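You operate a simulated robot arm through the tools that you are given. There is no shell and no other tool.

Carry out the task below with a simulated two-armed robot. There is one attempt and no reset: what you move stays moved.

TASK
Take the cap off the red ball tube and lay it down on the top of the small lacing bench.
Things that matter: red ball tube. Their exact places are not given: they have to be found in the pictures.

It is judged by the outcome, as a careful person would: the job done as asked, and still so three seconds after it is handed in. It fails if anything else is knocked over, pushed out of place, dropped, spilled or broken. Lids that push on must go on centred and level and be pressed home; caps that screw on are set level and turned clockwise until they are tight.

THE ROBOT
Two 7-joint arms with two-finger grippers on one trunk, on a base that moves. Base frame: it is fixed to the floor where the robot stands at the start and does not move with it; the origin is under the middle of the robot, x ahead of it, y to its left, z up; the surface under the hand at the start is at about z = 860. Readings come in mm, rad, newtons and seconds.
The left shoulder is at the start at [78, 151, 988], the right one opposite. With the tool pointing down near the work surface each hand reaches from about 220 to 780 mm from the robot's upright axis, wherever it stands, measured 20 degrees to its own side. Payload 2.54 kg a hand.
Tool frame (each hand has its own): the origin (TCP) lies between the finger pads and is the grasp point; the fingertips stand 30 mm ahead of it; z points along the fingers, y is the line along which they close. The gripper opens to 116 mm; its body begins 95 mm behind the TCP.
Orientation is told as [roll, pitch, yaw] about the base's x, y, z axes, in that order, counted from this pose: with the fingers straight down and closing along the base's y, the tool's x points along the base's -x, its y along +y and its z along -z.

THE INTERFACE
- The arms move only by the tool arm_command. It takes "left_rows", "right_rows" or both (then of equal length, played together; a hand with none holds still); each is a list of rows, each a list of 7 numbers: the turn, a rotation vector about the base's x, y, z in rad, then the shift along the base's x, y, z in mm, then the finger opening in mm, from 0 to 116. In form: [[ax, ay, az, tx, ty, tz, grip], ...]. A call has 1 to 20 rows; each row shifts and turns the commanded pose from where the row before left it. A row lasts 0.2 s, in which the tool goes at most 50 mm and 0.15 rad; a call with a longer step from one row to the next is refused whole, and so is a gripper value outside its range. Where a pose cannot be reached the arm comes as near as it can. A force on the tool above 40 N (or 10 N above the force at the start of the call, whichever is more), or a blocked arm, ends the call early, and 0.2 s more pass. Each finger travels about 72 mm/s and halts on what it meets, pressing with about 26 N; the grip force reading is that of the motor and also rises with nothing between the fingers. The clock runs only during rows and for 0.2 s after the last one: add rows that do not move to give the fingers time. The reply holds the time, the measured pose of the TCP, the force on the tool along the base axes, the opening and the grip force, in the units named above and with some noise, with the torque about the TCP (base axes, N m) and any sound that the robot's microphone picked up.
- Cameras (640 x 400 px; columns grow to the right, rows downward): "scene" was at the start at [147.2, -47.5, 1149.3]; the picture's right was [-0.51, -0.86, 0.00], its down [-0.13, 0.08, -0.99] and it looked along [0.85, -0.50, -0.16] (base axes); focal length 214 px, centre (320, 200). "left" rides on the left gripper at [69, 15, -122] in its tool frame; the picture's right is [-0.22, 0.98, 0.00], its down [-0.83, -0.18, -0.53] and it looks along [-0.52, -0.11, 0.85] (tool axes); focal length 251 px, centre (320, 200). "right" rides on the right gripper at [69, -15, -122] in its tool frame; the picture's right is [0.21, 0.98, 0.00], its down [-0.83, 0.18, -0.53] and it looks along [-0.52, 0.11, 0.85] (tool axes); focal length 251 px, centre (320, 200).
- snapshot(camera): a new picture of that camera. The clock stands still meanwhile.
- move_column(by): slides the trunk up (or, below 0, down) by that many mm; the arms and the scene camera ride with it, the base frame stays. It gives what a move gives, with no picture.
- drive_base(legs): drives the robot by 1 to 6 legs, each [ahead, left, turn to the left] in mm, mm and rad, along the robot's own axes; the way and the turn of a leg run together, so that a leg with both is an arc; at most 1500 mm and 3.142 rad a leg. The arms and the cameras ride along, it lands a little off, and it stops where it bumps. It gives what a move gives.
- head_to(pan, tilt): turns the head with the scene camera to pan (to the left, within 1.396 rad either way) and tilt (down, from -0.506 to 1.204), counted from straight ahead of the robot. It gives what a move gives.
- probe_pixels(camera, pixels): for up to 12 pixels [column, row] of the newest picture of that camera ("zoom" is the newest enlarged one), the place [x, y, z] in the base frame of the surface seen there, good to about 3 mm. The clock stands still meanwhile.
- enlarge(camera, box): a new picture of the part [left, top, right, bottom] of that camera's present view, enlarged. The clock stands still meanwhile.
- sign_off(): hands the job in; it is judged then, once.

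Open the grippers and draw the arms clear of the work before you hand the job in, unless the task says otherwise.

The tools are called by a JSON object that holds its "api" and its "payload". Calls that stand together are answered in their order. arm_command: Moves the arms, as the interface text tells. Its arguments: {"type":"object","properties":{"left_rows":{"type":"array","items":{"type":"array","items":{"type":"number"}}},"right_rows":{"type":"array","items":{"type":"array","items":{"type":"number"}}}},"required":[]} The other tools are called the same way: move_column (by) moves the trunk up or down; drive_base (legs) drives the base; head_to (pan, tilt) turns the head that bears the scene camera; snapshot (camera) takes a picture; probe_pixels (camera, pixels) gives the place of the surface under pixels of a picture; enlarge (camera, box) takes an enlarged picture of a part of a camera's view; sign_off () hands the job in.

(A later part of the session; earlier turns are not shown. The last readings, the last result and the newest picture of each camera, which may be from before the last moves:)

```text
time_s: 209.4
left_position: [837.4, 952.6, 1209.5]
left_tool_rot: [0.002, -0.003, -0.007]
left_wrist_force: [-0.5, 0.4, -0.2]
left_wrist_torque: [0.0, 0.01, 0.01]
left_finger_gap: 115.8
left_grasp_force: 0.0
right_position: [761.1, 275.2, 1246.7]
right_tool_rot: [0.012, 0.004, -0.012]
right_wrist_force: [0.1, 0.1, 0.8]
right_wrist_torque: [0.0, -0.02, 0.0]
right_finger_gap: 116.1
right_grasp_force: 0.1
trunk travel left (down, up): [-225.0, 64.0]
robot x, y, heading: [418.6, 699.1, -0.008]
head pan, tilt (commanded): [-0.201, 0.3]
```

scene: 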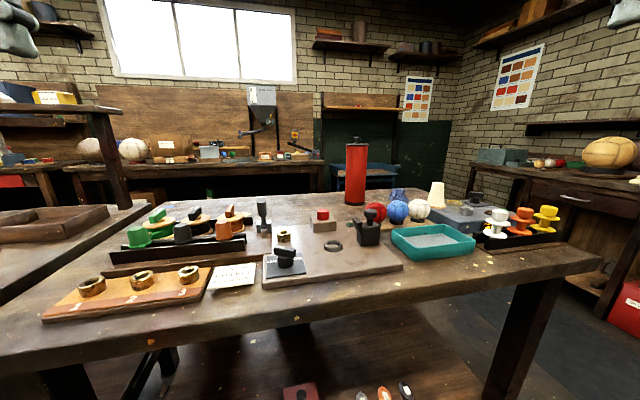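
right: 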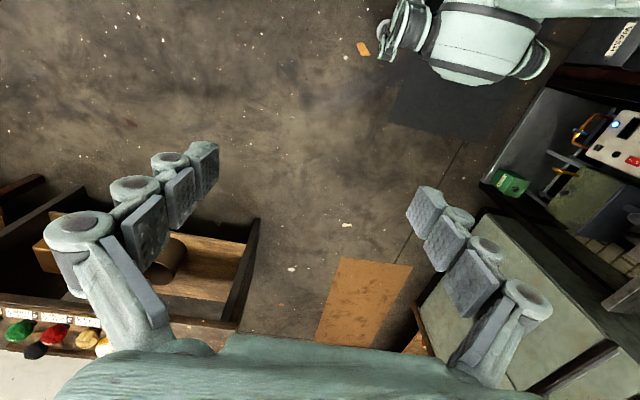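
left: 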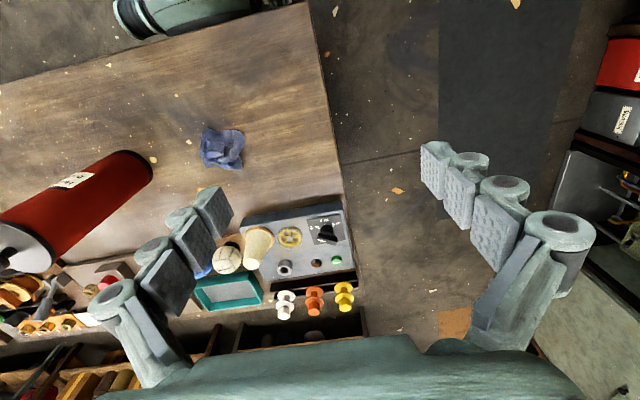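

The way is clear; the robot is at (419, 699). I back 770 mm more and then strafe right to y ≈ 0.

{"api": "drive_base", "payload": {"legs": [[-770, 0, 0], [0, -720, 0]]}}

```text
time_s: 220.5
left_position: [70.7, 218.2, 1209.3]
left_tool_rot: [0.0, -0.004, -0.035]
left_wrist_force: [0.3, 0.3, -0.2]
left_wrist_torque: [-0.02, 0.01, -0.02]
left_finger_gap: 115.9
left_grasp_force: 0.0
right_position: [-26.2, -456.9, 1246.5]
right_tool_rot: [0.012, 0.005, -0.041]
right_wrist_force: [-0.3, 0.2, 0.3]
right_wrist_torque: [-0.01, 0.0, 0.01]
right_finger_gap: 116.2
right_grasp_force: 0.1
trunk travel left (down, up): [-225.0, 64.0]
robot x, y, heading: [-357.3, -21.5, -0.035]
head pan, tilt (commanded): [-0.201, 0.3]
```

I straighten and drive forward 345 mm to the working place.

{"api": "drive_base", "payload": {"legs": [[0, 0, 0.035], [345, 15, 0]]}}

{"api": "head_to", "payload": {"pan": -0.25, "tilt": 0.3}}

{"api": "snapshot", "payload": {"camera": "scene"}}

```text
time_s: 223.2
left_position: [405.7, 248.5, 1208.8]
left_tool_rot: [-0.003, -0.003, 0.003]
left_wrist_force: [0.8, 0.6, -0.8]
left_wrist_torque: [0.01, 0.02, 0.01]
left_finger_gap: 116.0
left_grasp_force: 0.1
right_position: [335.7, -429.1, 1244.7]
right_tool_rot: [0.013, 0.007, -0.002]
right_wrist_force: [0.1, 0.1, 0.0]
right_wrist_torque: [-0.01, 0.03, 0.02]
right_finger_gap: 116.0
right_grasp_force: 0.0
trunk travel left (down, up): [-225.0, 64.0]
robot x, y, heading: [-11.8, -6.6, -0.001]
head pan, tilt (commanded): [-0.201, 0.3]
```

```text
time_s: 223.8
left_position: [406.2, 248.0, 1209.2]
left_tool_rot: [-0.002, -0.004, 0.004]
left_wrist_force: [-0.4, 0.0, -0.7]
left_wrist_torque: [-0.05, 0.02, 0.01]
left_finger_gap: 115.9
left_grasp_force: 0.1
right_position: [336.2, -430.1, 1245.8]
right_tool_rot: [0.012, 0.003, -0.001]
right_wrist_force: [-0.2, 0.4, 0.4]
right_wrist_torque: [0.0, 0.03, -0.03]
right_finger_gap: 116.3
right_grasp_force: 0.1
trunk travel left (down, up): [-225.0, 64.0]
robot x, y, heading: [-6.8, -6.9, 0.0]
head pan, tilt (commanded): [-0.25, 0.3]
```

```text
taken
```

scene: 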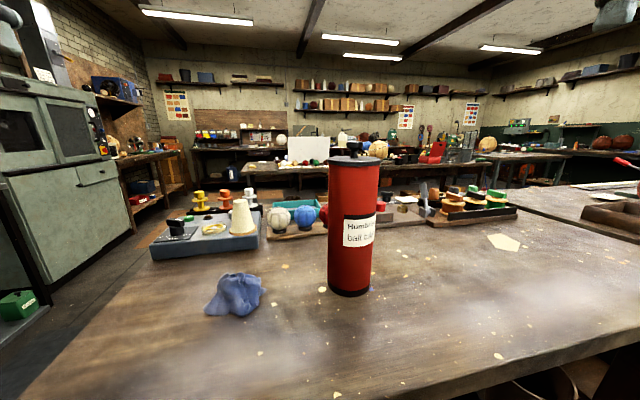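

Back in place. I enlarge the cap and the upper tube, and probe the knob and rim.

{"api": "enlarge", "payload": {"camera": "scene", "box": [310, 130, 400, 190]}}

{"api": "probe_pixels", "payload": {"camera": "zoom", "pixels": [[320, 90], [320, 110], [280, 95], [360, 95], [320, 135], [320, 168], [320, 195], [320, 230], [150, 190], [480, 190], [320, 175], [320, 185]]}}

```text
6.67 times, centred on (355, 160) of scene
```

zoom: 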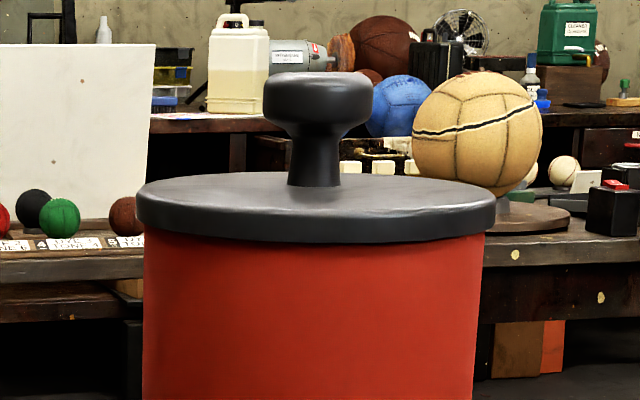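

```text
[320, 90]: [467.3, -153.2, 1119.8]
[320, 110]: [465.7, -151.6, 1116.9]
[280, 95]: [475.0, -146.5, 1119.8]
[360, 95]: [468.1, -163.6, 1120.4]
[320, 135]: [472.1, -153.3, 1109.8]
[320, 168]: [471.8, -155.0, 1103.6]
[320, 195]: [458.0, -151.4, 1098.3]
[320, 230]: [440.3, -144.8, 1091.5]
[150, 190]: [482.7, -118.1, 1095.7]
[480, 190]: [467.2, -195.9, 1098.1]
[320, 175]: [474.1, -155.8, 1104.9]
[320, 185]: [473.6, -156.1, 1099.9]
```

The cap is a disc (z 1088–1099, ~84 mm wide) with a mushroom knob, head about 26 mm wide at z 1108–1124, centred near (481, −156). I move the right hand above it at its present height, with fingers opened to 70 mm.

{"api": "arm_command", "payload": {"right_rows": [[0, 0, 0, 18, 34, 0, 100], [0, 0, 0, 18, 34, 0, 85], [0, 0, 0, 18, 34, 0, 70], [0, 0, 0, 18, 34, 0, 70], [0, 0, 0, 18, 34, 0, 70], [0, 0, 0, 18, 34, 0, 70], [0, 0, 0, 18, 35, 0, 70], [-0.012, -0.003, 0, 18, 35, 0, 70], [0, 0, 0, 0, 0, 0, 70]]}}

{"api": "snapshot", "payload": {"camera": "right"}}

{"api": "snapshot", "payload": {"camera": "scene"}}

```text
time_s: 225.3
left_position: [405.7, 249.7, 1209.4]
left_tool_rot: [0.0, -0.003, 0.005]
left_wrist_force: [0.4, -0.7, -0.8]
left_wrist_torque: [0.01, 0.05, 0.01]
left_finger_gap: 116.2
left_grasp_force: 0.0
right_position: [435.2, -288.9, 1234.6]
right_tool_rot: [0.142, 0.013, -0.031]
right_wrist_force: [0.1, -0.1, 0.6]
right_wrist_torque: [-0.01, 0.04, 0.01]
right_finger_gap: 70.0
right_grasp_force: 0.1
right hand out of reach, approached as far as the arm can: row 6, 7
trunk travel left (down, up): [-225.0, 64.0]
robot x, y, heading: [-9.5, -3.4, 0.002]
head pan, tilt (commanded): [-0.25, 0.3]
stopped in row 7 (right hand): the arm was blocked; the commanded pose is now the measured one
```

```text
taken
```

right: 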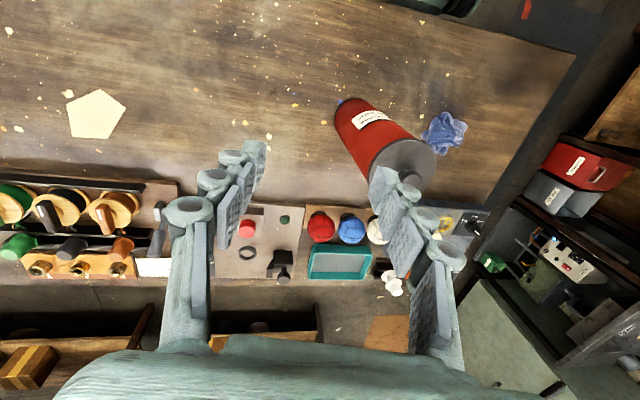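

```text
taken
```

scene: 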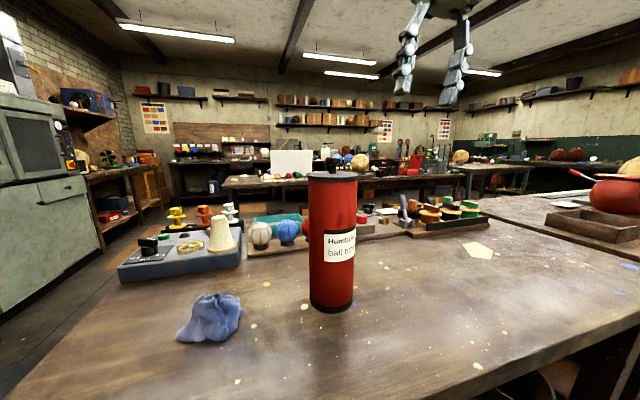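

The right arm was blocked at (435, −289), tilted 0.14 — its upper links seem to meet the head, since the scene view shifted too. I back the hand off to the right, undo the tilt, then raise the trunk so that the arm works lower relative to the head.

{"api": "arm_command", "payload": {"right_rows": [[-0.05, 0, 0, -10, -40, 0, 70], [-0.05, 0, 0, -10, -40, 0, 70], [-0.042, -0.013, 0.031, -10, -30, 0, 70], [0, 0, 0, 0, 0, 0, 70]]}}

{"api": "move_column", "payload": {"by": 60}}

{"api": "head_to", "payload": {"pan": -0.3, "tilt": 0.3}}

{"api": "snapshot", "payload": {"camera": "scene"}}

```text
time_s: 226.3
left_position: [405.5, 249.2, 1209.3]
left_tool_rot: [0.0, -0.004, 0.006]
left_wrist_force: [-0.3, 0.1, -1.0]
left_wrist_torque: [0.01, -0.01, -0.02]
left_finger_gap: 116.1
left_grasp_force: 0.0
right_position: [403.1, -394.9, 1237.2]
right_tool_rot: [0.0, -0.008, -0.001]
right_wrist_force: [0.3, 1.0, 0.4]
right_wrist_torque: [-0.01, 0.0, -0.01]
right_finger_gap: 70.1
right_grasp_force: 0.0
trunk travel left (down, up): [-225.0, 64.0]
robot x, y, heading: [-7.0, -8.7, 0.006]
head pan, tilt (commanded): [-0.25, 0.3]
```

```text
time_s: 227.3
left_position: [404.8, 248.9, 1269.7]
left_tool_rot: [0.0, -0.001, 0.006]
left_wrist_force: [-0.7, 0.1, 0.9]
left_wrist_torque: [0.0, 0.02, 0.02]
left_finger_gap: 116.0
left_grasp_force: 0.0
right_position: [404.7, -394.7, 1295.7]
right_tool_rot: [0.001, -0.007, 0.001]
right_wrist_force: [0.6, 0.7, -0.2]
right_wrist_torque: [0.0, 0.05, 0.01]
right_finger_gap: 69.7
right_grasp_force: 0.1
trunk travel left (down, up): [-285.0, 4.0]
robot x, y, heading: [-4.4, -5.8, 0.007]
head pan, tilt (commanded): [-0.25, 0.3]
```

```text
time_s: 227.9
left_position: [406.2, 248.8, 1270.3]
left_tool_rot: [-0.001, -0.003, 0.005]
left_wrist_force: [-0.5, -0.4, 0.4]
left_wrist_torque: [-0.03, -0.02, 0.02]
left_finger_gap: 115.9
left_grasp_force: 0.1
right_position: [403.0, -395.1, 1295.1]
right_tool_rot: [0.0, -0.008, 0.0]
right_wrist_force: [0.2, -0.8, -0.3]
right_wrist_torque: [0.01, 0.02, 0.0]
right_finger_gap: 70.0
right_grasp_force: 0.1
trunk travel left (down, up): [-285.0, 4.0]
robot x, y, heading: [-10.3, -10.5, 0.001]
head pan, tilt (commanded): [-0.3, 0.3]
```

```text
taken
```

scene: 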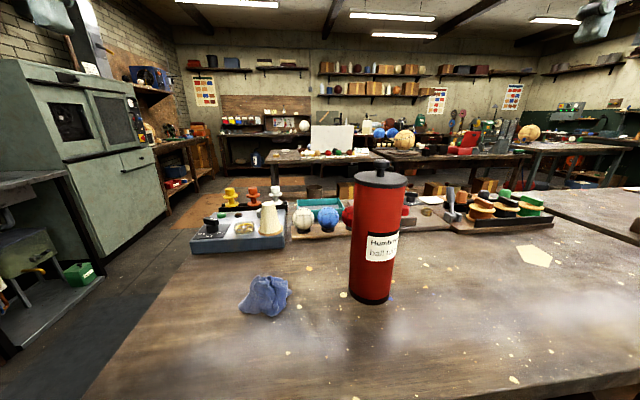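

The trunk is up. I lower the right hand to z ≈ 1180 in free space (fingertips 1150, above the knob's 1124), so its links sit lower than the head.

{"api": "arm_command", "payload": {"right_rows": [[0, 0, 0, 0, 0, -40, 70], [0, 0, 0, 0, 0, -40, 70], [0, 0, 0, 0, 0, -35, 70], [0, 0, 0, 0, 0, 0, 70]]}}

{"api": "head_to", "payload": {"pan": -0.3, "tilt": 0.3}}

{"api": "snapshot", "payload": {"camera": "scene"}}

```text
time_s: 228.9
left_position: [404.9, 248.8, 1270.2]
left_tool_rot: [-0.001, -0.004, 0.002]
left_wrist_force: [-0.5, -0.9, -0.6]
left_wrist_torque: [0.0, -0.02, -0.06]
left_finger_gap: 116.2
left_grasp_force: 0.1
right_position: [403.4, -392.7, 1184.4]
right_tool_rot: [-0.003, -0.01, 0.005]
right_wrist_force: [-1.5, 0.1, -0.5]
right_wrist_torque: [0.0, -0.01, 0.02]
right_finger_gap: 70.1
right_grasp_force: 0.1
trunk travel left (down, up): [-285.0, 4.0]
robot x, y, heading: [-8.6, -8.3, 0.005]
head pan, tilt (commanded): [-0.3, 0.3]
```

```text
time_s: 229.5
left_position: [405.4, 248.8, 1268.7]
left_tool_rot: [-0.002, -0.003, 0.006]
left_wrist_force: [-0.1, -0.2, 0.3]
left_wrist_torque: [-0.05, -0.02, 0.02]
left_finger_gap: 116.2
left_grasp_force: 0.0
right_position: [405.5, -392.0, 1183.8]
right_tool_rot: [-0.004, -0.006, 0.003]
right_wrist_force: [0.8, -0.3, -0.2]
right_wrist_torque: [0.0, 0.01, 0.01]
right_finger_gap: 69.8
right_grasp_force: 0.0
trunk travel left (down, up): [-285.0, 4.0]
robot x, y, heading: [-11.8, -7.6, -0.0]
head pan, tilt (commanded): [-0.3, 0.3]
```

```text
taken
```

scene: 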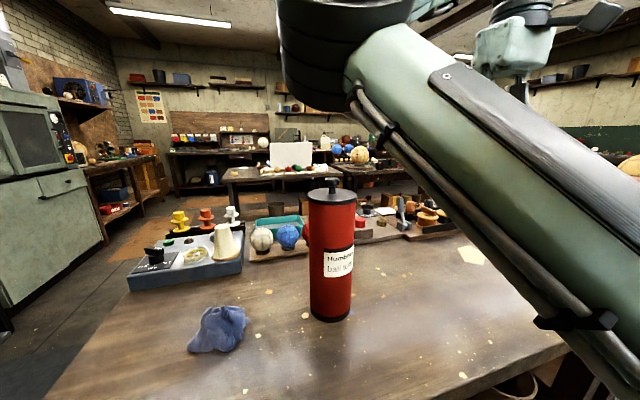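

The right forearm passes just right of the head, so swinging the hand inward would hit the head. Instead I shift the base left about 236 mm, which brings the right hand's present posture to the tube's side (fingertips z 1154, clear above the knob).

{"api": "drive_base", "payload": {"legs": [[0, 236, 0]]}}

{"api": "snapshot", "payload": {"camera": "scene"}}

{"api": "snapshot", "payload": {"camera": "right"}}

```text
time_s: 232.3
left_position: [404.4, 482.6, 1271.0]
left_tool_rot: [0.002, -0.003, 0.005]
left_wrist_force: [0.6, 0.8, -0.1]
left_wrist_torque: [0.01, -0.04, 0.0]
left_finger_gap: 115.9
left_grasp_force: 0.1
right_position: [404.8, -157.9, 1183.0]
right_tool_rot: [-0.003, -0.007, 0.003]
right_wrist_force: [-0.2, 0.4, 0.4]
right_wrist_torque: [-0.01, 0.0, 0.0]
right_finger_gap: 69.8
right_grasp_force: 0.1
trunk travel left (down, up): [-285.0, 4.0]
robot x, y, heading: [-9.2, 225.3, 0.008]
head pan, tilt (commanded): [-0.3, 0.3]
```

```text
taken
```

scene: 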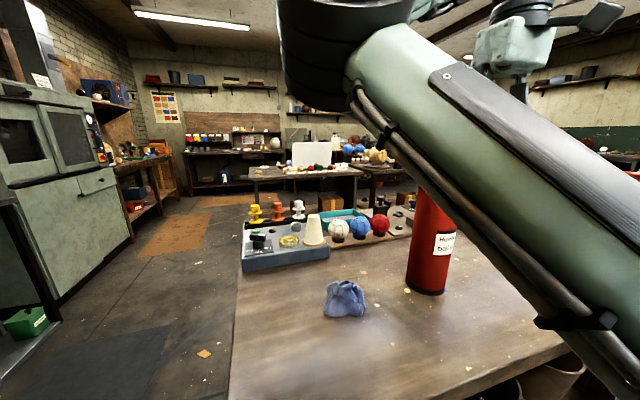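

```text
taken
```

right: 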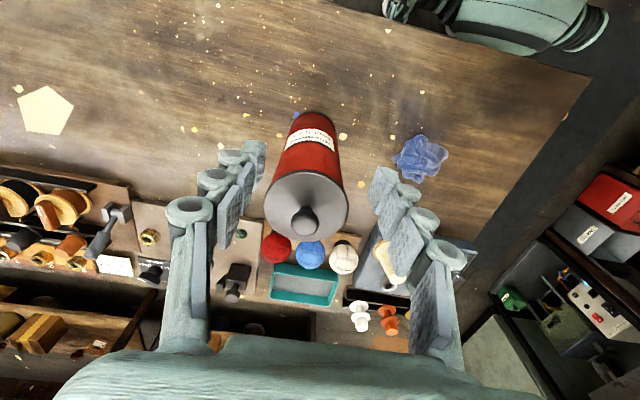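

The right hand is now lined up in y with the tube; the cap's at (305, 205) in the right picture. I probe knob and rim from here.

{"api": "probe_pixels", "payload": {"camera": "right", "pixels": [[304, 220], [292, 222], [318, 222], [304, 208], [304, 233], [267, 205], [346, 205], [306, 174], [306, 238], [304, 190]]}}

{"api": "enlarge", "payload": {"camera": "right", "box": [250, 160, 370, 250]}}

```text
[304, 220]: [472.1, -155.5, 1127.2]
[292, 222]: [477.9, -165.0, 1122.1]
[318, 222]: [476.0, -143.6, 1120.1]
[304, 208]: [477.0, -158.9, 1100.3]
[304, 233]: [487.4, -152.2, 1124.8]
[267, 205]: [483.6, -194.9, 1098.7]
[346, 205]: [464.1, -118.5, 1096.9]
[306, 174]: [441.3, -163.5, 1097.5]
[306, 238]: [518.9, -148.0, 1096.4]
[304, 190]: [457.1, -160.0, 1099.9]
```

```text
4.44 times, centred on (310, 205) of right
```

zoom: 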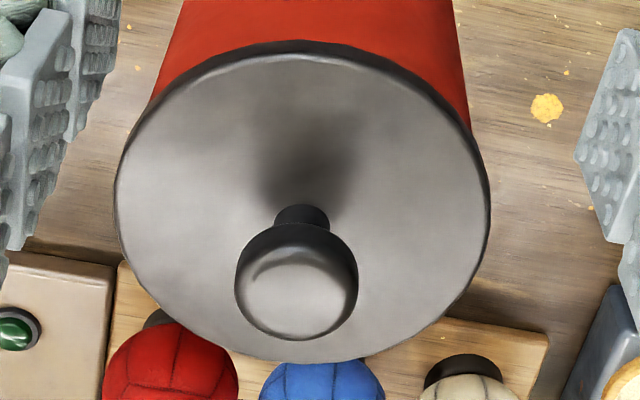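

Lid centre is about (480, −156), the knob's top at z ≈ 1126. I move the hand 75 mm ahead at the same height, then look.

{"api": "arm_command", "payload": {"right_rows": [[0.0, 0.003, 0, 25, 1, 0, 70], [0.003, 0.004, -0.003, 25, 1, 0, 70], [0, 0, 0, 25, 0, 0, 70], [0, 0, 0, 0, 0, 0, 70]]}}

{"api": "snapshot", "payload": {"camera": "right"}}

```text
time_s: 233.3
left_position: [405.0, 483.0, 1269.2]
left_tool_rot: [-0.001, -0.005, 0.007]
left_wrist_force: [-0.9, 0.4, 0.1]
left_wrist_torque: [-0.02, 0.0, 0.02]
left_finger_gap: 116.2
left_grasp_force: 0.0
right_position: [481.9, -155.0, 1185.1]
right_tool_rot: [0.001, -0.001, -0.001]
right_wrist_force: [0.3, 0.2, -0.5]
right_wrist_torque: [0.01, 0.01, -0.01]
right_finger_gap: 70.1
right_grasp_force: 0.0
trunk travel left (down, up): [-285.0, 4.0]
robot x, y, heading: [-13.4, 223.1, 0.006]
head pan, tilt (commanded): [-0.3, 0.3]
```

```text
taken
```

right: 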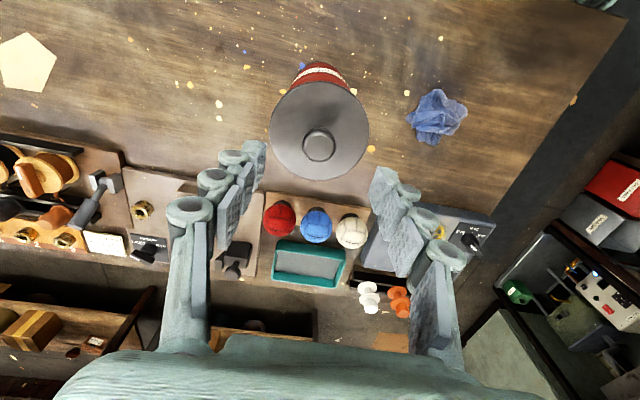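

The hand is over the knob at (482, −155, 1185). I descend 51 mm to z ≈ 1134, leaving fingertips ~5 mm above the lid's disc.

{"api": "arm_command", "payload": {"right_rows": [[0, 0, 0, 0, 0, -15, 70], [0, 0, 0, -1, 0, -15, 70], [0, 0, 0, 0, 0, -12, 70], [0, 0, 0, 0, 0, -9, 70], [0, 0, 0, 0, 0, 0, 70]]}}

{"api": "snapshot", "payload": {"camera": "right"}}

{"api": "snapshot", "payload": {"camera": "scene"}}

```text
time_s: 234.6
left_position: [403.9, 483.5, 1269.7]
left_tool_rot: [0.0, -0.003, 0.007]
left_wrist_force: [0.8, 0.2, 0.7]
left_wrist_torque: [-0.01, -0.02, -0.01]
left_finger_gap: 115.9
left_grasp_force: 0.1
right_position: [481.1, -157.2, 1132.8]
right_tool_rot: [0.001, -0.001, 0.0]
right_wrist_force: [0.1, 0.2, -0.6]
right_wrist_torque: [-0.02, -0.01, -0.03]
right_finger_gap: 69.9
right_grasp_force: 0.2
trunk travel left (down, up): [-285.0, 4.0]
robot x, y, heading: [-9.6, 229.6, 0.005]
head pan, tilt (commanded): [-0.3, 0.3]
```

```text
taken
```

right: 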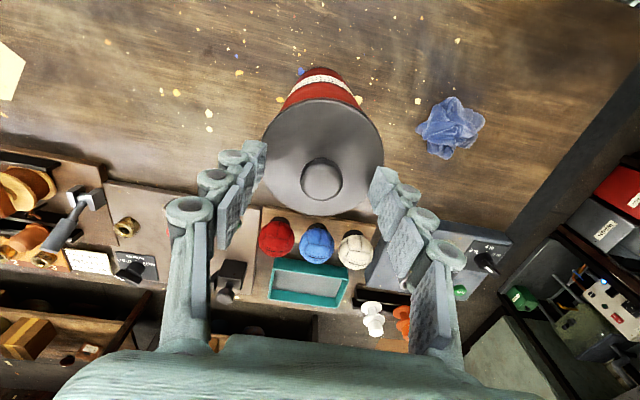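

```text
taken
```

scene: 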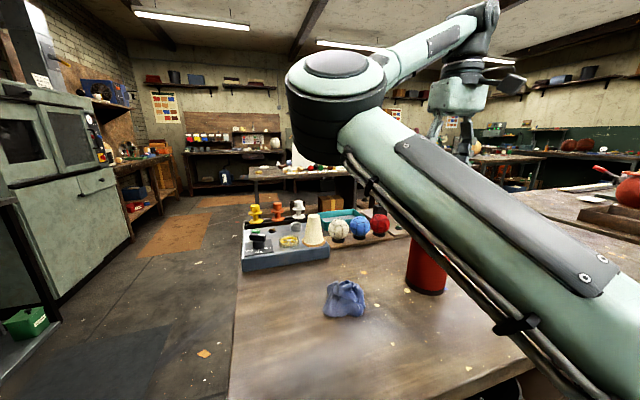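

The knob sits centred between the fingertips at (322, 178). I close the fingers on it.

{"api": "arm_command", "payload": {"right_rows": [[0, 0, 0, 0, 0, 0, 40], [0, 0, 0, 0, 0, 0, 15], [0, 0, 0, 0, 0, 0, 10], [0, 0, 0, 0, 0, 0, 10], [0, 0, 0, 0, 0, 0, 10]]}}

{"api": "snapshot", "payload": {"camera": "right"}}

```text
time_s: 235.8
left_position: [404.5, 482.0, 1269.4]
left_tool_rot: [0.001, -0.003, 0.007]
left_wrist_force: [0.2, 0.0, 0.3]
left_wrist_torque: [0.03, 0.0, 0.02]
left_finger_gap: 116.0
left_grasp_force: 0.1
right_position: [480.1, -156.2, 1131.3]
right_tool_rot: [-0.001, 0.001, 0.001]
right_wrist_force: [-0.1, -0.5, 0.0]
right_wrist_torque: [0.03, 0.05, 0.01]
right_finger_gap: 23.1
right_grasp_force: 26.1
trunk travel left (down, up): [-285.0, 4.0]
robot x, y, heading: [-11.0, 229.1, 0.003]
head pan, tilt (commanded): [-0.3, 0.3]
```

```text
taken
```

right: 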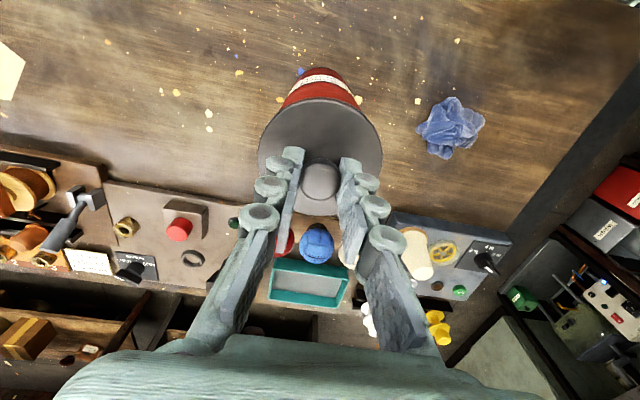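

The grip holds the knob at 23 mm with 26 N. I pull up gently by 6 mm and read the force.

{"api": "arm_command", "payload": {"right_rows": [[0, 0, 0, 0, 0, 2, 10], [0, 0, 0, 0, 0, 2, 10], [0, 0, 0, 0, 0, 2, 10], [0, 0, 0, 0, 0, 0, 10]]}}

{"api": "enlarge", "payload": {"camera": "right", "box": [240, 50, 420, 220]}}

{"api": "enlarge", "payload": {"camera": "scene", "box": [380, 220, 480, 310]}}

```text
time_s: 236.8
left_position: [404.1, 483.7, 1269.0]
left_tool_rot: [0.0, -0.003, 0.006]
left_wrist_force: [-0.3, 1.4, -0.7]
left_wrist_torque: [0.01, 0.01, 0.01]
left_finger_gap: 115.9
left_grasp_force: 0.1
right_position: [479.0, -157.9, 1136.8]
right_tool_rot: [0.0, 0.0, 0.001]
right_wrist_force: [0.1, -0.4, -5.0]
right_wrist_torque: [0.0, -0.02, 0.02]
right_finger_gap: 22.9
right_grasp_force: 26.1
trunk travel left (down, up): [-285.0, 4.0]
robot x, y, heading: [-8.6, 223.8, 0.001]
head pan, tilt (commanded): [-0.3, 0.3]
```

```text
2.35 times, centred on (330, 135) of right
```

zoom: 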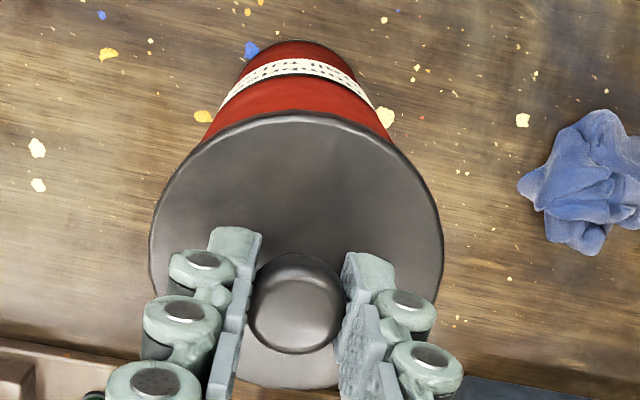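

```text
4.44 times, centred on (430, 265) of scene
```

zoom: 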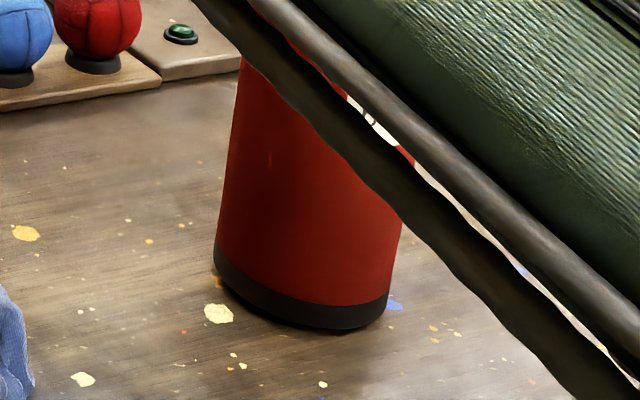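

The force is −5 N and the lid rose 5.5 mm; it's not clear if the whole tube came up too. I probe the tube's foot and label edges.

{"api": "probe_pixels", "payload": {"camera": "zoom", "pixels": [[290, 318], [290, 300], [290, 330], [250, 300], [250, 310], [350, 325], [350, 332], [290, 340], [230, 240], [225, 280]]}}

{"api": "enlarge", "payload": {"camera": "scene", "box": [400, 265, 460, 305]}}

```text
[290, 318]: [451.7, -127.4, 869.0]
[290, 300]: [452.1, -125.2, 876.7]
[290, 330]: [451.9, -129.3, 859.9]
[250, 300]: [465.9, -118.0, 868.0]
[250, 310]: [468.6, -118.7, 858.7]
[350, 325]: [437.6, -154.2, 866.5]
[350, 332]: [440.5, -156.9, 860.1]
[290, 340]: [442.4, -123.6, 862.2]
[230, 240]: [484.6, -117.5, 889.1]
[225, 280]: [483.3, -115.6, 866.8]
```

```text
10.00 times, centred on (430, 285) of scene
```

zoom: 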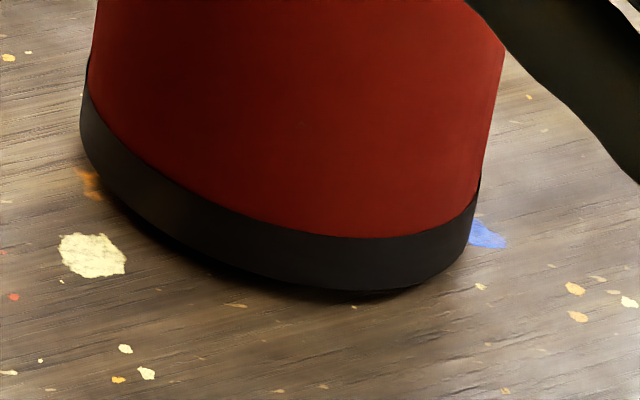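

I check with the left hand's camera whether a gap shows between lid and tube or under the tube.

{"api": "snapshot", "payload": {"camera": "left"}}

```text
taken
```

left: 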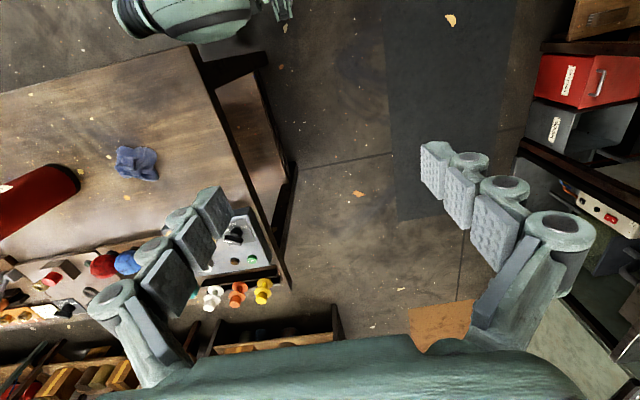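

The left view doesn't show it. I raise by another 8 mm and compare the force and the tube's foot.

{"api": "arm_command", "payload": {"right_rows": [[0, 0, 0, 0, 0, 3, 10], [0, 0, 0, 0, 0, 3, 10], [0, 0, 0, 0, 0, 2, 10], [0, 0, 0, 0, 0, 0, 10]]}}

{"api": "enlarge", "payload": {"camera": "scene", "box": [400, 265, 460, 305]}}

{"api": "enlarge", "payload": {"camera": "right", "box": [240, 50, 420, 220]}}

```text
time_s: 237.8
left_position: [405.2, 483.9, 1269.4]
left_tool_rot: [-0.001, -0.003, 0.006]
left_wrist_force: [0.4, -0.6, 0.1]
left_wrist_torque: [0.0, -0.02, 0.01]
left_finger_gap: 116.2
left_grasp_force: 0.1
right_position: [477.6, -157.8, 1146.6]
right_tool_rot: [-0.001, -0.001, -0.001]
right_wrist_force: [-0.3, -0.5, 2.4]
right_wrist_torque: [0.02, -0.04, -0.03]
right_finger_gap: 23.6
right_grasp_force: 26.0
trunk travel left (down, up): [-285.0, 4.0]
robot x, y, heading: [-8.4, 228.7, 0.002]
head pan, tilt (commanded): [-0.3, 0.3]
```

```text
10.00 times, centred on (430, 285) of scene
```

zoom: 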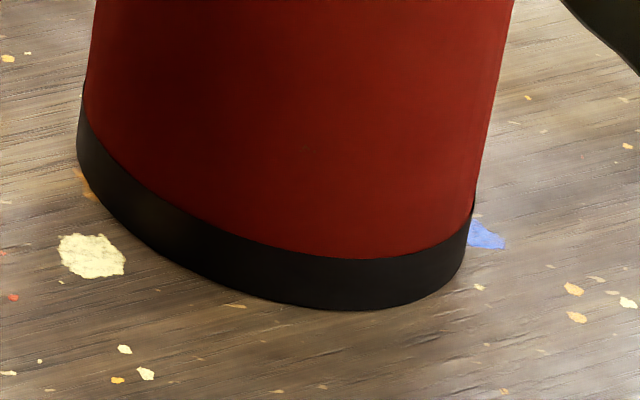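

```text
2.35 times, centred on (330, 135) of right
```

zoom: 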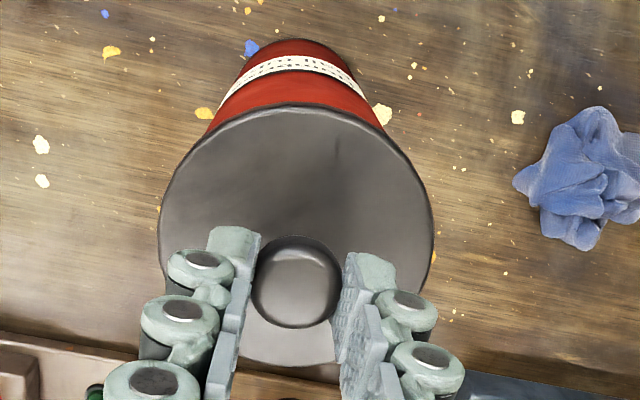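

The hand rose but the lid looks smaller now, so the knob slipped and the tube settled back: the cap is tighter than the tube's weight (~5 N). I'll need the left hand to hold the tube. I release the knob, rise clear, and probe the right forearm's place relative to the head.

{"api": "arm_command", "payload": {"right_rows": [[0, 0, 0, 0, 0, 0, 40], [0, 0, 0, 0, 0, 0, 70], [0, 0, 0, 0, 0, 0, 70], [0, 0, 0, 0, 0, 20, 70], [0, 0, 0, 0, 0, 20, 70], [0, 0, 0, 0, 0, 0, 70]]}}

{"api": "snapshot", "payload": {"camera": "scene"}}

{"api": "probe_pixels", "payload": {"camera": "scene", "pixels": [[335, 60], [335, 100], [380, 130], [450, 200], [500, 230], [560, 300], [600, 260], [430, 80], [480, 30], [460, 95]]}}

{"api": "snapshot", "payload": {"camera": "right"}}

```text
time_s: 239.2
left_position: [404.7, 483.6, 1269.2]
left_tool_rot: [0.0, -0.004, 0.007]
left_wrist_force: [-0.1, 0.7, 0.4]
left_wrist_torque: [-0.01, 0.03, 0.04]
left_finger_gap: 116.0
left_grasp_force: 0.1
right_position: [479.4, -157.4, 1186.9]
right_tool_rot: [0.001, 0.0, -0.001]
right_wrist_force: [-0.3, 0.3, 0.6]
right_wrist_torque: [-0.02, 0.0, -0.03]
right_finger_gap: 69.9
right_grasp_force: 0.0
trunk travel left (down, up): [-285.0, 4.0]
robot x, y, heading: [-9.2, 225.0, 0.005]
head pan, tilt (commanded): [-0.3, 0.3]
```

```text
taken
```

scene: 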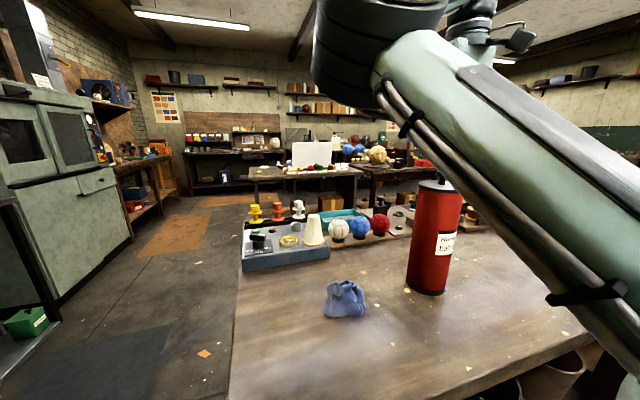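

```text
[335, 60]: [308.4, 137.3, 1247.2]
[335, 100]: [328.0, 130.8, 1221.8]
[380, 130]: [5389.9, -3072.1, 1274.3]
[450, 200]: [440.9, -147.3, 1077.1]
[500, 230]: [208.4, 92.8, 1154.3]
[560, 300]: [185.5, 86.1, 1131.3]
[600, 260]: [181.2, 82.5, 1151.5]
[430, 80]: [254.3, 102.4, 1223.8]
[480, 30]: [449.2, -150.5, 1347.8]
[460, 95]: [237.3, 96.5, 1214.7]
```

```text
taken
```

right: 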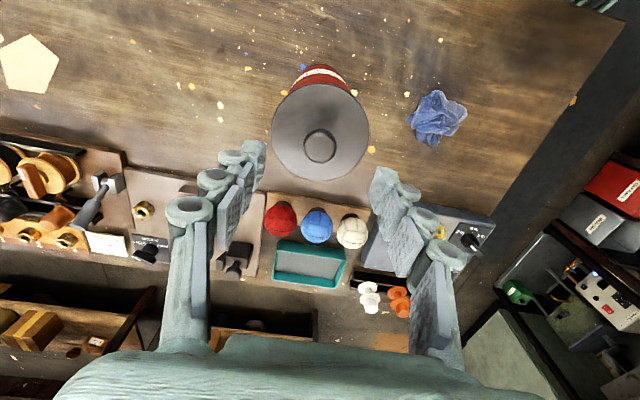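

The cap is still on the tube, which stands in place. I'll use both hands: the left on the cap from above, the right holding the tube's body. First I shift the base right ~330 mm so that the tube is in front of the robot; the right hand (fingertips z 1157) moves clear to the right.

{"api": "drive_base", "payload": {"legs": [[0, -330, 0]]}}

{"api": "snapshot", "payload": {"camera": "scene"}}

```text
time_s: 242.9
left_position: [405.1, 146.2, 1269.3]
left_tool_rot: [-0.001, -0.005, 0.004]
left_wrist_force: [-0.3, -0.5, 0.3]
left_wrist_torque: [0.03, -0.03, -0.03]
left_finger_gap: 116.0
left_grasp_force: 0.0
right_position: [480.1, -494.2, 1186.0]
right_tool_rot: [0.0, 0.0, -0.002]
right_wrist_force: [0.4, -0.1, 0.6]
right_wrist_torque: [0.01, -0.01, -0.01]
right_finger_gap: 70.1
right_grasp_force: 0.0
trunk travel left (down, up): [-285.0, 4.0]
robot x, y, heading: [-7.8, -106.5, -0.001]
head pan, tilt (commanded): [-0.3, 0.3]
```

```text
taken
```

scene: 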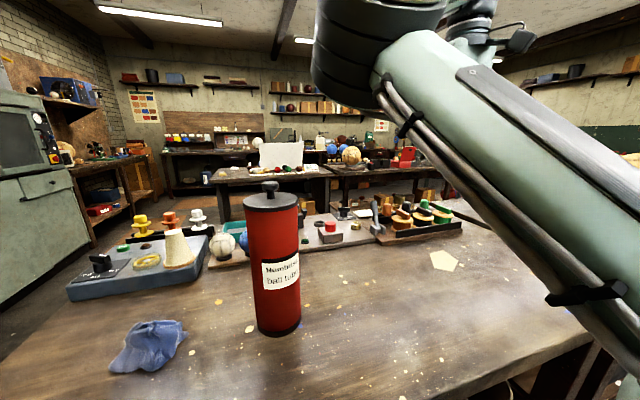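

The tube stands well with its cap at (270, 190). I back the base 100 mm to give both arms more room, and pan the head.

{"api": "drive_base", "payload": {"legs": [[-100, 0, 0]]}}

{"api": "arm_command", "payload": {"right_rows": [[0, -0.13, 0, 0, 0, -10, 116], [0, -0.13, 0, 0, 0, -10, 116], [0, -0.13, 0, 0, 0, -10, 116], [0, -0.13, 0, 0, 0, -10, 116], [0, -0.13, 0, 0, 0, -10, 116], [0, 0, 0, 0, 0, 0, 116]]}}

{"api": "snapshot", "payload": {"camera": "scene"}}

```text
time_s: 244.1
left_position: [306.7, 146.7, 1269.2]
left_tool_rot: [0.001, -0.003, 0.005]
left_wrist_force: [-0.2, 0.5, -0.6]
left_wrist_torque: [-0.01, -0.01, 0.06]
left_finger_gap: 116.4
left_grasp_force: 0.1
right_position: [380.5, -492.3, 1186.6]
right_tool_rot: [0.0, -0.004, -0.002]
right_wrist_force: [-0.8, -1.2, 0.6]
right_wrist_torque: [0.01, -0.02, 0.03]
right_finger_gap: 69.7
right_grasp_force: 0.1
trunk travel left (down, up): [-285.0, 4.0]
robot x, y, heading: [-109.8, -107.0, 0.005]
head pan, tilt (commanded): [-0.3, 0.3]
```

```text
time_s: 245.5
left_position: [306.9, 145.8, 1269.3]
left_tool_rot: [0.0, -0.003, 0.005]
left_wrist_force: [0.0, 0.3, -0.3]
left_wrist_torque: [0.02, 0.01, 0.0]
left_finger_gap: 116.2
left_grasp_force: 0.1
right_position: [382.8, -501.6, 1137.2]
right_tool_rot: [0.001, -0.653, -0.003]
right_wrist_force: [-0.2, 0.5, -0.2]
right_wrist_torque: [-0.03, -0.01, 0.08]
right_finger_gap: 116.0
right_grasp_force: 0.1
right hand out of reach, approached as far as the arm can: row 4, 5
trunk travel left (down, up): [-285.0, 4.0]
robot x, y, heading: [-109.3, -107.4, 0.008]
head pan, tilt (commanded): [-0.3, 0.3]
```

```text
taken
```

scene: 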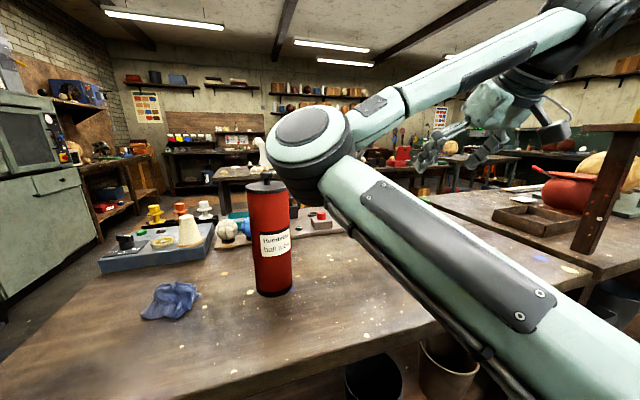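

The right elbow sits inward in front of the head and the hand could pitch to −0.65. I bring the hand lower and a bit inward in free space (toward (395, −340, 1010)) and see how the arm settles.

{"api": "arm_command", "payload": {"right_rows": [[0, 0, 0, 2, 32, -26, 116], [0, 0, 0, 2, 32, -26, 116], [0, 0, 0, 2, 32, -26, 116], [0, 0, 0, 2, 32, -26, 116], [0, 0, 0, 2, 32, -26, 116], [0, 0, 0, 0, 0, 0, 116]]}}

{"api": "snapshot", "payload": {"camera": "scene"}}

{"api": "snapshot", "payload": {"camera": "right"}}

```text
time_s: 246.9
left_position: [305.2, 146.7, 1270.0]
left_tool_rot: [0.0, -0.004, 0.005]
left_wrist_force: [0.0, 0.1, 0.7]
left_wrist_torque: [0.03, -0.04, 0.01]
left_finger_gap: 116.0
left_grasp_force: 0.1
right_position: [451.5, -489.3, 1021.5]
right_tool_rot: [0.0, -0.65, -0.001]
right_wrist_force: [-0.3, 0.1, -0.1]
right_wrist_torque: [-0.02, 0.01, 0.01]
right_finger_gap: 115.7
right_grasp_force: 0.0
right hand out of reach, approached as far as the arm can: row 1, 2, 3, 4, 5
trunk travel left (down, up): [-285.0, 4.0]
robot x, y, heading: [-108.9, -108.0, 0.006]
head pan, tilt (commanded): [-0.3, 0.3]
```

```text
taken
```

scene: 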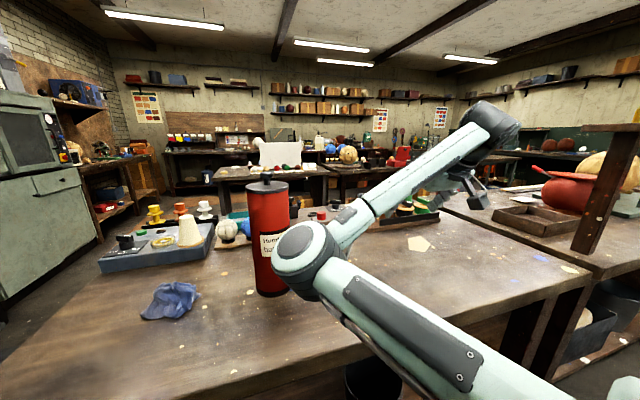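

```text
taken
```

right: 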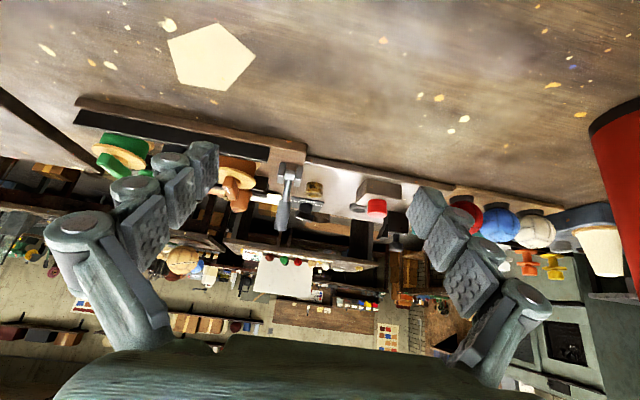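

The right hand could not go inward in this posture (elbow is inward and low). I probe where the elbow and forearm are, to keep clear of the tube, before undoing this posture.

{"api": "probe_pixels", "payload": {"camera": "scene", "pixels": [[300, 250], [290, 290], [330, 240], [400, 190], [480, 120], [400, 310], [460, 370], [270, 200], [268, 290], [470, 185]]}}

```text
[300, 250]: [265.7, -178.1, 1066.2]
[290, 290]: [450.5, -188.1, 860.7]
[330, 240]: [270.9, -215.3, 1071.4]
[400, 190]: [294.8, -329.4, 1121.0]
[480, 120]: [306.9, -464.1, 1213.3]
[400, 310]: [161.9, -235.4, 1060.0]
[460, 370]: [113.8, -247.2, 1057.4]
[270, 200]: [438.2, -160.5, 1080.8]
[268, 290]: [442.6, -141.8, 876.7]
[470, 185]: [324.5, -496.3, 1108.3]
```

The elbow is at about (300, −180, 1060), 140 mm short of the tube. I turn the right hand back to straight down here, then try moving it inward along x ≈ 385, in front of the tube, to learn what it can reach.

{"api": "arm_command", "payload": {"right_rows": [[0, 0.13, 0, -12, 0, 0, 116], [0, 0.13, 0, -12, 0, 0, 116], [0, 0.13, 0, -12, 0, 0, 116], [0, 0.13, 0, -12, 0, 0, 116], [0, 0.13, 0, -12, 0, 0, 116], [0, 0, 0, 0, 35, 0, 116], [0, 0, 0, 0, 35, 0, 116], [0, 0, 0, 0, 35, 0, 116], [0, 0, 0, 0, 35, 0, 116], [0, 0, 0, 0, 0, 0, 116]]}}

{"api": "snapshot", "payload": {"camera": "scene"}}

```text
time_s: 249.1
left_position: [305.5, 145.6, 1268.4]
left_tool_rot: [0.0, -0.003, 0.005]
left_wrist_force: [0.8, -0.9, 0.1]
left_wrist_torque: [-0.02, 0.0, -0.03]
left_finger_gap: 115.8
left_grasp_force: 0.0
right_position: [401.8, -486.9, 1021.8]
right_tool_rot: [0.001, 0.001, -0.002]
right_wrist_force: [-0.5, -0.6, 0.0]
right_wrist_torque: [0.0, -0.02, 0.0]
right_finger_gap: 116.2
right_grasp_force: 0.1
right hand out of reach, approached as far as the arm can: row 2, 6, 7, 8, 9
trunk travel left (down, up): [-285.0, 4.0]
robot x, y, heading: [-107.1, -112.2, 0.006]
head pan, tilt (commanded): [-0.3, 0.3]
```

```text
taken
```

scene: 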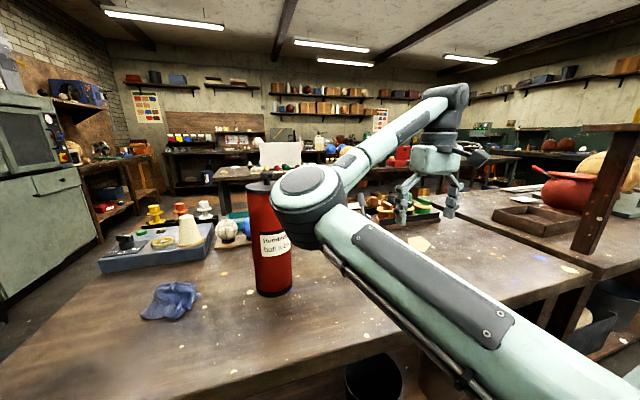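

The right arm is at a limit inward. I look toward the left arm with the head to learn how its elbow lies.

{"api": "head_to", "payload": {"pan": 0.7, "tilt": 0.1}}

{"api": "snapshot", "payload": {"camera": "scene"}}

```text
time_s: 250.4
left_position: [306.9, 147.9, 1269.6]
left_tool_rot: [0.0, -0.005, 0.006]
left_wrist_force: [0.4, 0.6, 0.3]
left_wrist_torque: [0.01, -0.05, 0.0]
left_finger_gap: 115.9
left_grasp_force: 0.0
right_position: [402.7, -485.5, 1021.7]
right_tool_rot: [0.0, 0.002, 0.0]
right_wrist_force: [-1.1, -0.7, 0.3]
right_wrist_torque: [-0.02, 0.01, -0.05]
right_finger_gap: 116.2
right_grasp_force: 0.0
trunk travel left (down, up): [-285.0, 4.0]
robot x, y, heading: [-107.3, -108.5, 0.003]
head pan, tilt (commanded): [0.7, 0.099]
```

```text
taken
```

scene: 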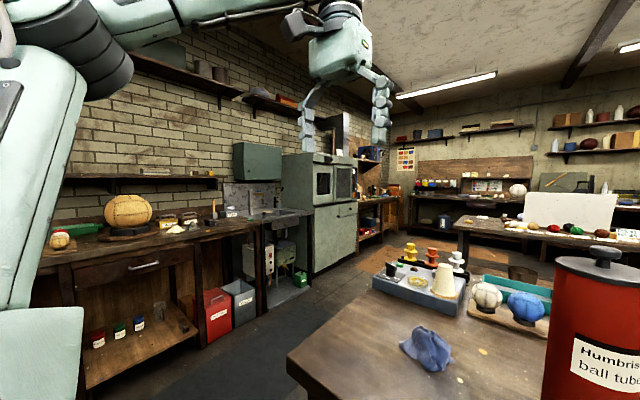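

The head now turns freely, and the left arm shows its elbow out to the left, so it can reach inward well. Plan: right hand on the cap (as before), left hand holding the tube's body. First I bring the right hand back up to its earlier posture.

{"api": "arm_command", "payload": {"right_rows": [[0, 0, 0, -4, 0, 33, 100], [0, 0, 0, -4, 0, 33, 100], [0, 0, 0, -4, 0, 33, 100], [0, 0, 0, -4, 0, 33, 100], [0, 0, 0, -4, 0, 33, 100], [0, 0, 0, 0, 0, 0, 100]]}}

{"api": "drive_base", "payload": {"legs": [[0, 325, 0]]}}

{"api": "snapshot", "payload": {"camera": "right"}}

```text
time_s: 251.8
left_position: [307.5, 147.4, 1270.0]
left_tool_rot: [-0.002, -0.003, 0.006]
left_wrist_force: [0.4, -0.4, 0.3]
left_wrist_torque: [-0.01, -0.02, 0.0]
left_finger_gap: 116.0
left_grasp_force: 0.0
right_position: [383.4, -483.9, 1187.3]
right_tool_rot: [0.0, -0.001, -0.001]
right_wrist_force: [-1.0, 0.4, -0.4]
right_wrist_torque: [-0.02, 0.0, -0.01]
right_finger_gap: 100.2
right_grasp_force: 0.1
trunk travel left (down, up): [-285.0, 4.0]
robot x, y, heading: [-109.7, -106.3, 0.0]
head pan, tilt (commanded): [0.7, 0.099]
```

```text
time_s: 255.4
left_position: [304.3, 468.2, 1269.2]
left_tool_rot: [0.001, -0.004, 0.01]
left_wrist_force: [-0.6, 0.8, -0.3]
left_wrist_torque: [-0.01, 0.05, -0.01]
left_finger_gap: 116.2
left_grasp_force: 0.1
right_position: [382.1, -162.1, 1186.8]
right_tool_rot: [0.0, 0.0, 0.001]
right_wrist_force: [0.1, -1.1, 0.0]
right_wrist_torque: [-0.04, -0.02, 0.0]
right_finger_gap: 99.9
right_grasp_force: 0.1
trunk travel left (down, up): [-285.0, 4.0]
robot x, y, heading: [-111.2, 211.7, 0.003]
head pan, tilt (commanded): [0.7, 0.099]
```

```text
taken
```

right: 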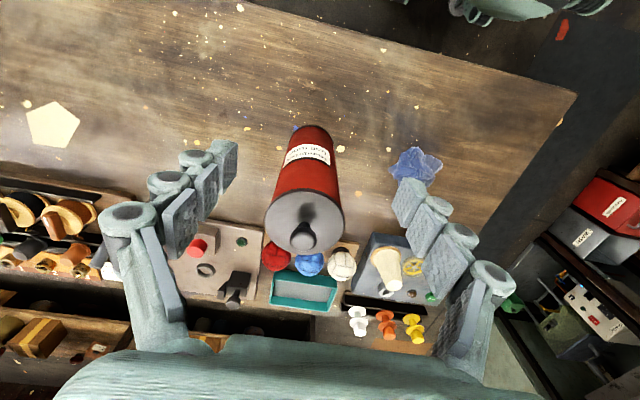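

I move ahead 70 mm, then begin turning the left hand: yaw −0.93 while bringing it inward at height z ≈ 1265, far above everything.

{"api": "drive_base", "payload": {"legs": [[70, 0, 0]]}}

{"api": "arm_command", "payload": {"left_rows": [[0, 0, -0.132, -3, -40, 0, 116], [0, 0, -0.132, -3, -40, 0, 116], [0, 0, -0.132, -3, -40, 0, 116], [0, 0, -0.132, -3, -40, 0, 116], [0, 0, -0.132, -3, -40, 0, 116], [0, 0, -0.132, -3, -40, 0, 116], [0, 0, -0.132, -3, -40, 0, 116], [0, 0, 0, 0, 0, 0, 116]]}}

{"api": "snapshot", "payload": {"camera": "scene"}}

{"api": "snapshot", "payload": {"camera": "left"}}

```text
time_s: 256.4
left_position: [375.4, 469.8, 1269.5]
left_tool_rot: [0.001, -0.001, 0.009]
left_wrist_force: [-0.7, -1.0, 0.0]
left_wrist_torque: [0.0, 0.05, 0.0]
left_finger_gap: 116.0
left_grasp_force: 0.0
right_position: [452.2, -159.8, 1185.8]
right_tool_rot: [-0.001, -0.001, 0.002]
right_wrist_force: [0.5, -0.9, -0.3]
right_wrist_torque: [0.0, 0.04, 0.01]
right_finger_gap: 100.1
right_grasp_force: 0.1
trunk travel left (down, up): [-285.0, 4.0]
robot x, y, heading: [-39.0, 210.6, 0.001]
head pan, tilt (commanded): [0.7, 0.099]
```

```text
time_s: 258.2
left_position: [352.8, 191.0, 1272.7]
left_tool_rot: [-0.002, -0.003, -0.916]
left_wrist_force: [-0.3, 3.1, -0.1]
left_wrist_torque: [-0.01, -0.02, -0.2]
left_finger_gap: 115.6
left_grasp_force: 0.1
right_position: [452.3, -160.1, 1186.8]
right_tool_rot: [0.0, -0.001, 0.004]
right_wrist_force: [0.6, 0.9, 0.4]
right_wrist_torque: [-0.01, 0.01, 0.03]
right_finger_gap: 99.9
right_grasp_force: 0.0
trunk travel left (down, up): [-285.0, 4.0]
robot x, y, heading: [-40.6, 211.8, 0.005]
head pan, tilt (commanded): [0.7, 0.099]
```

```text
taken
```

scene: 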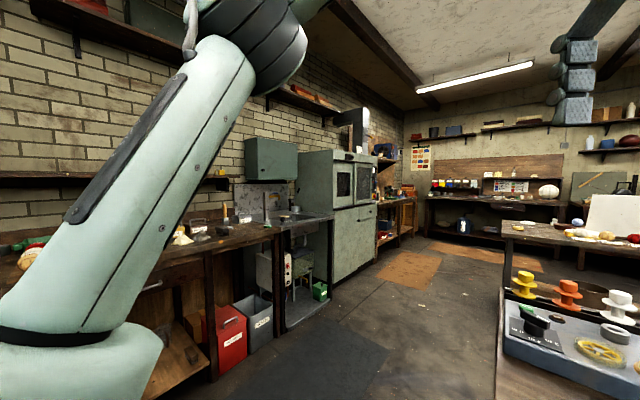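

```text
taken
```

left: 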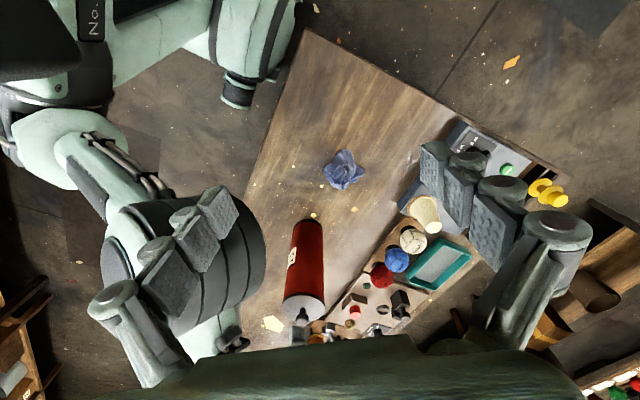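

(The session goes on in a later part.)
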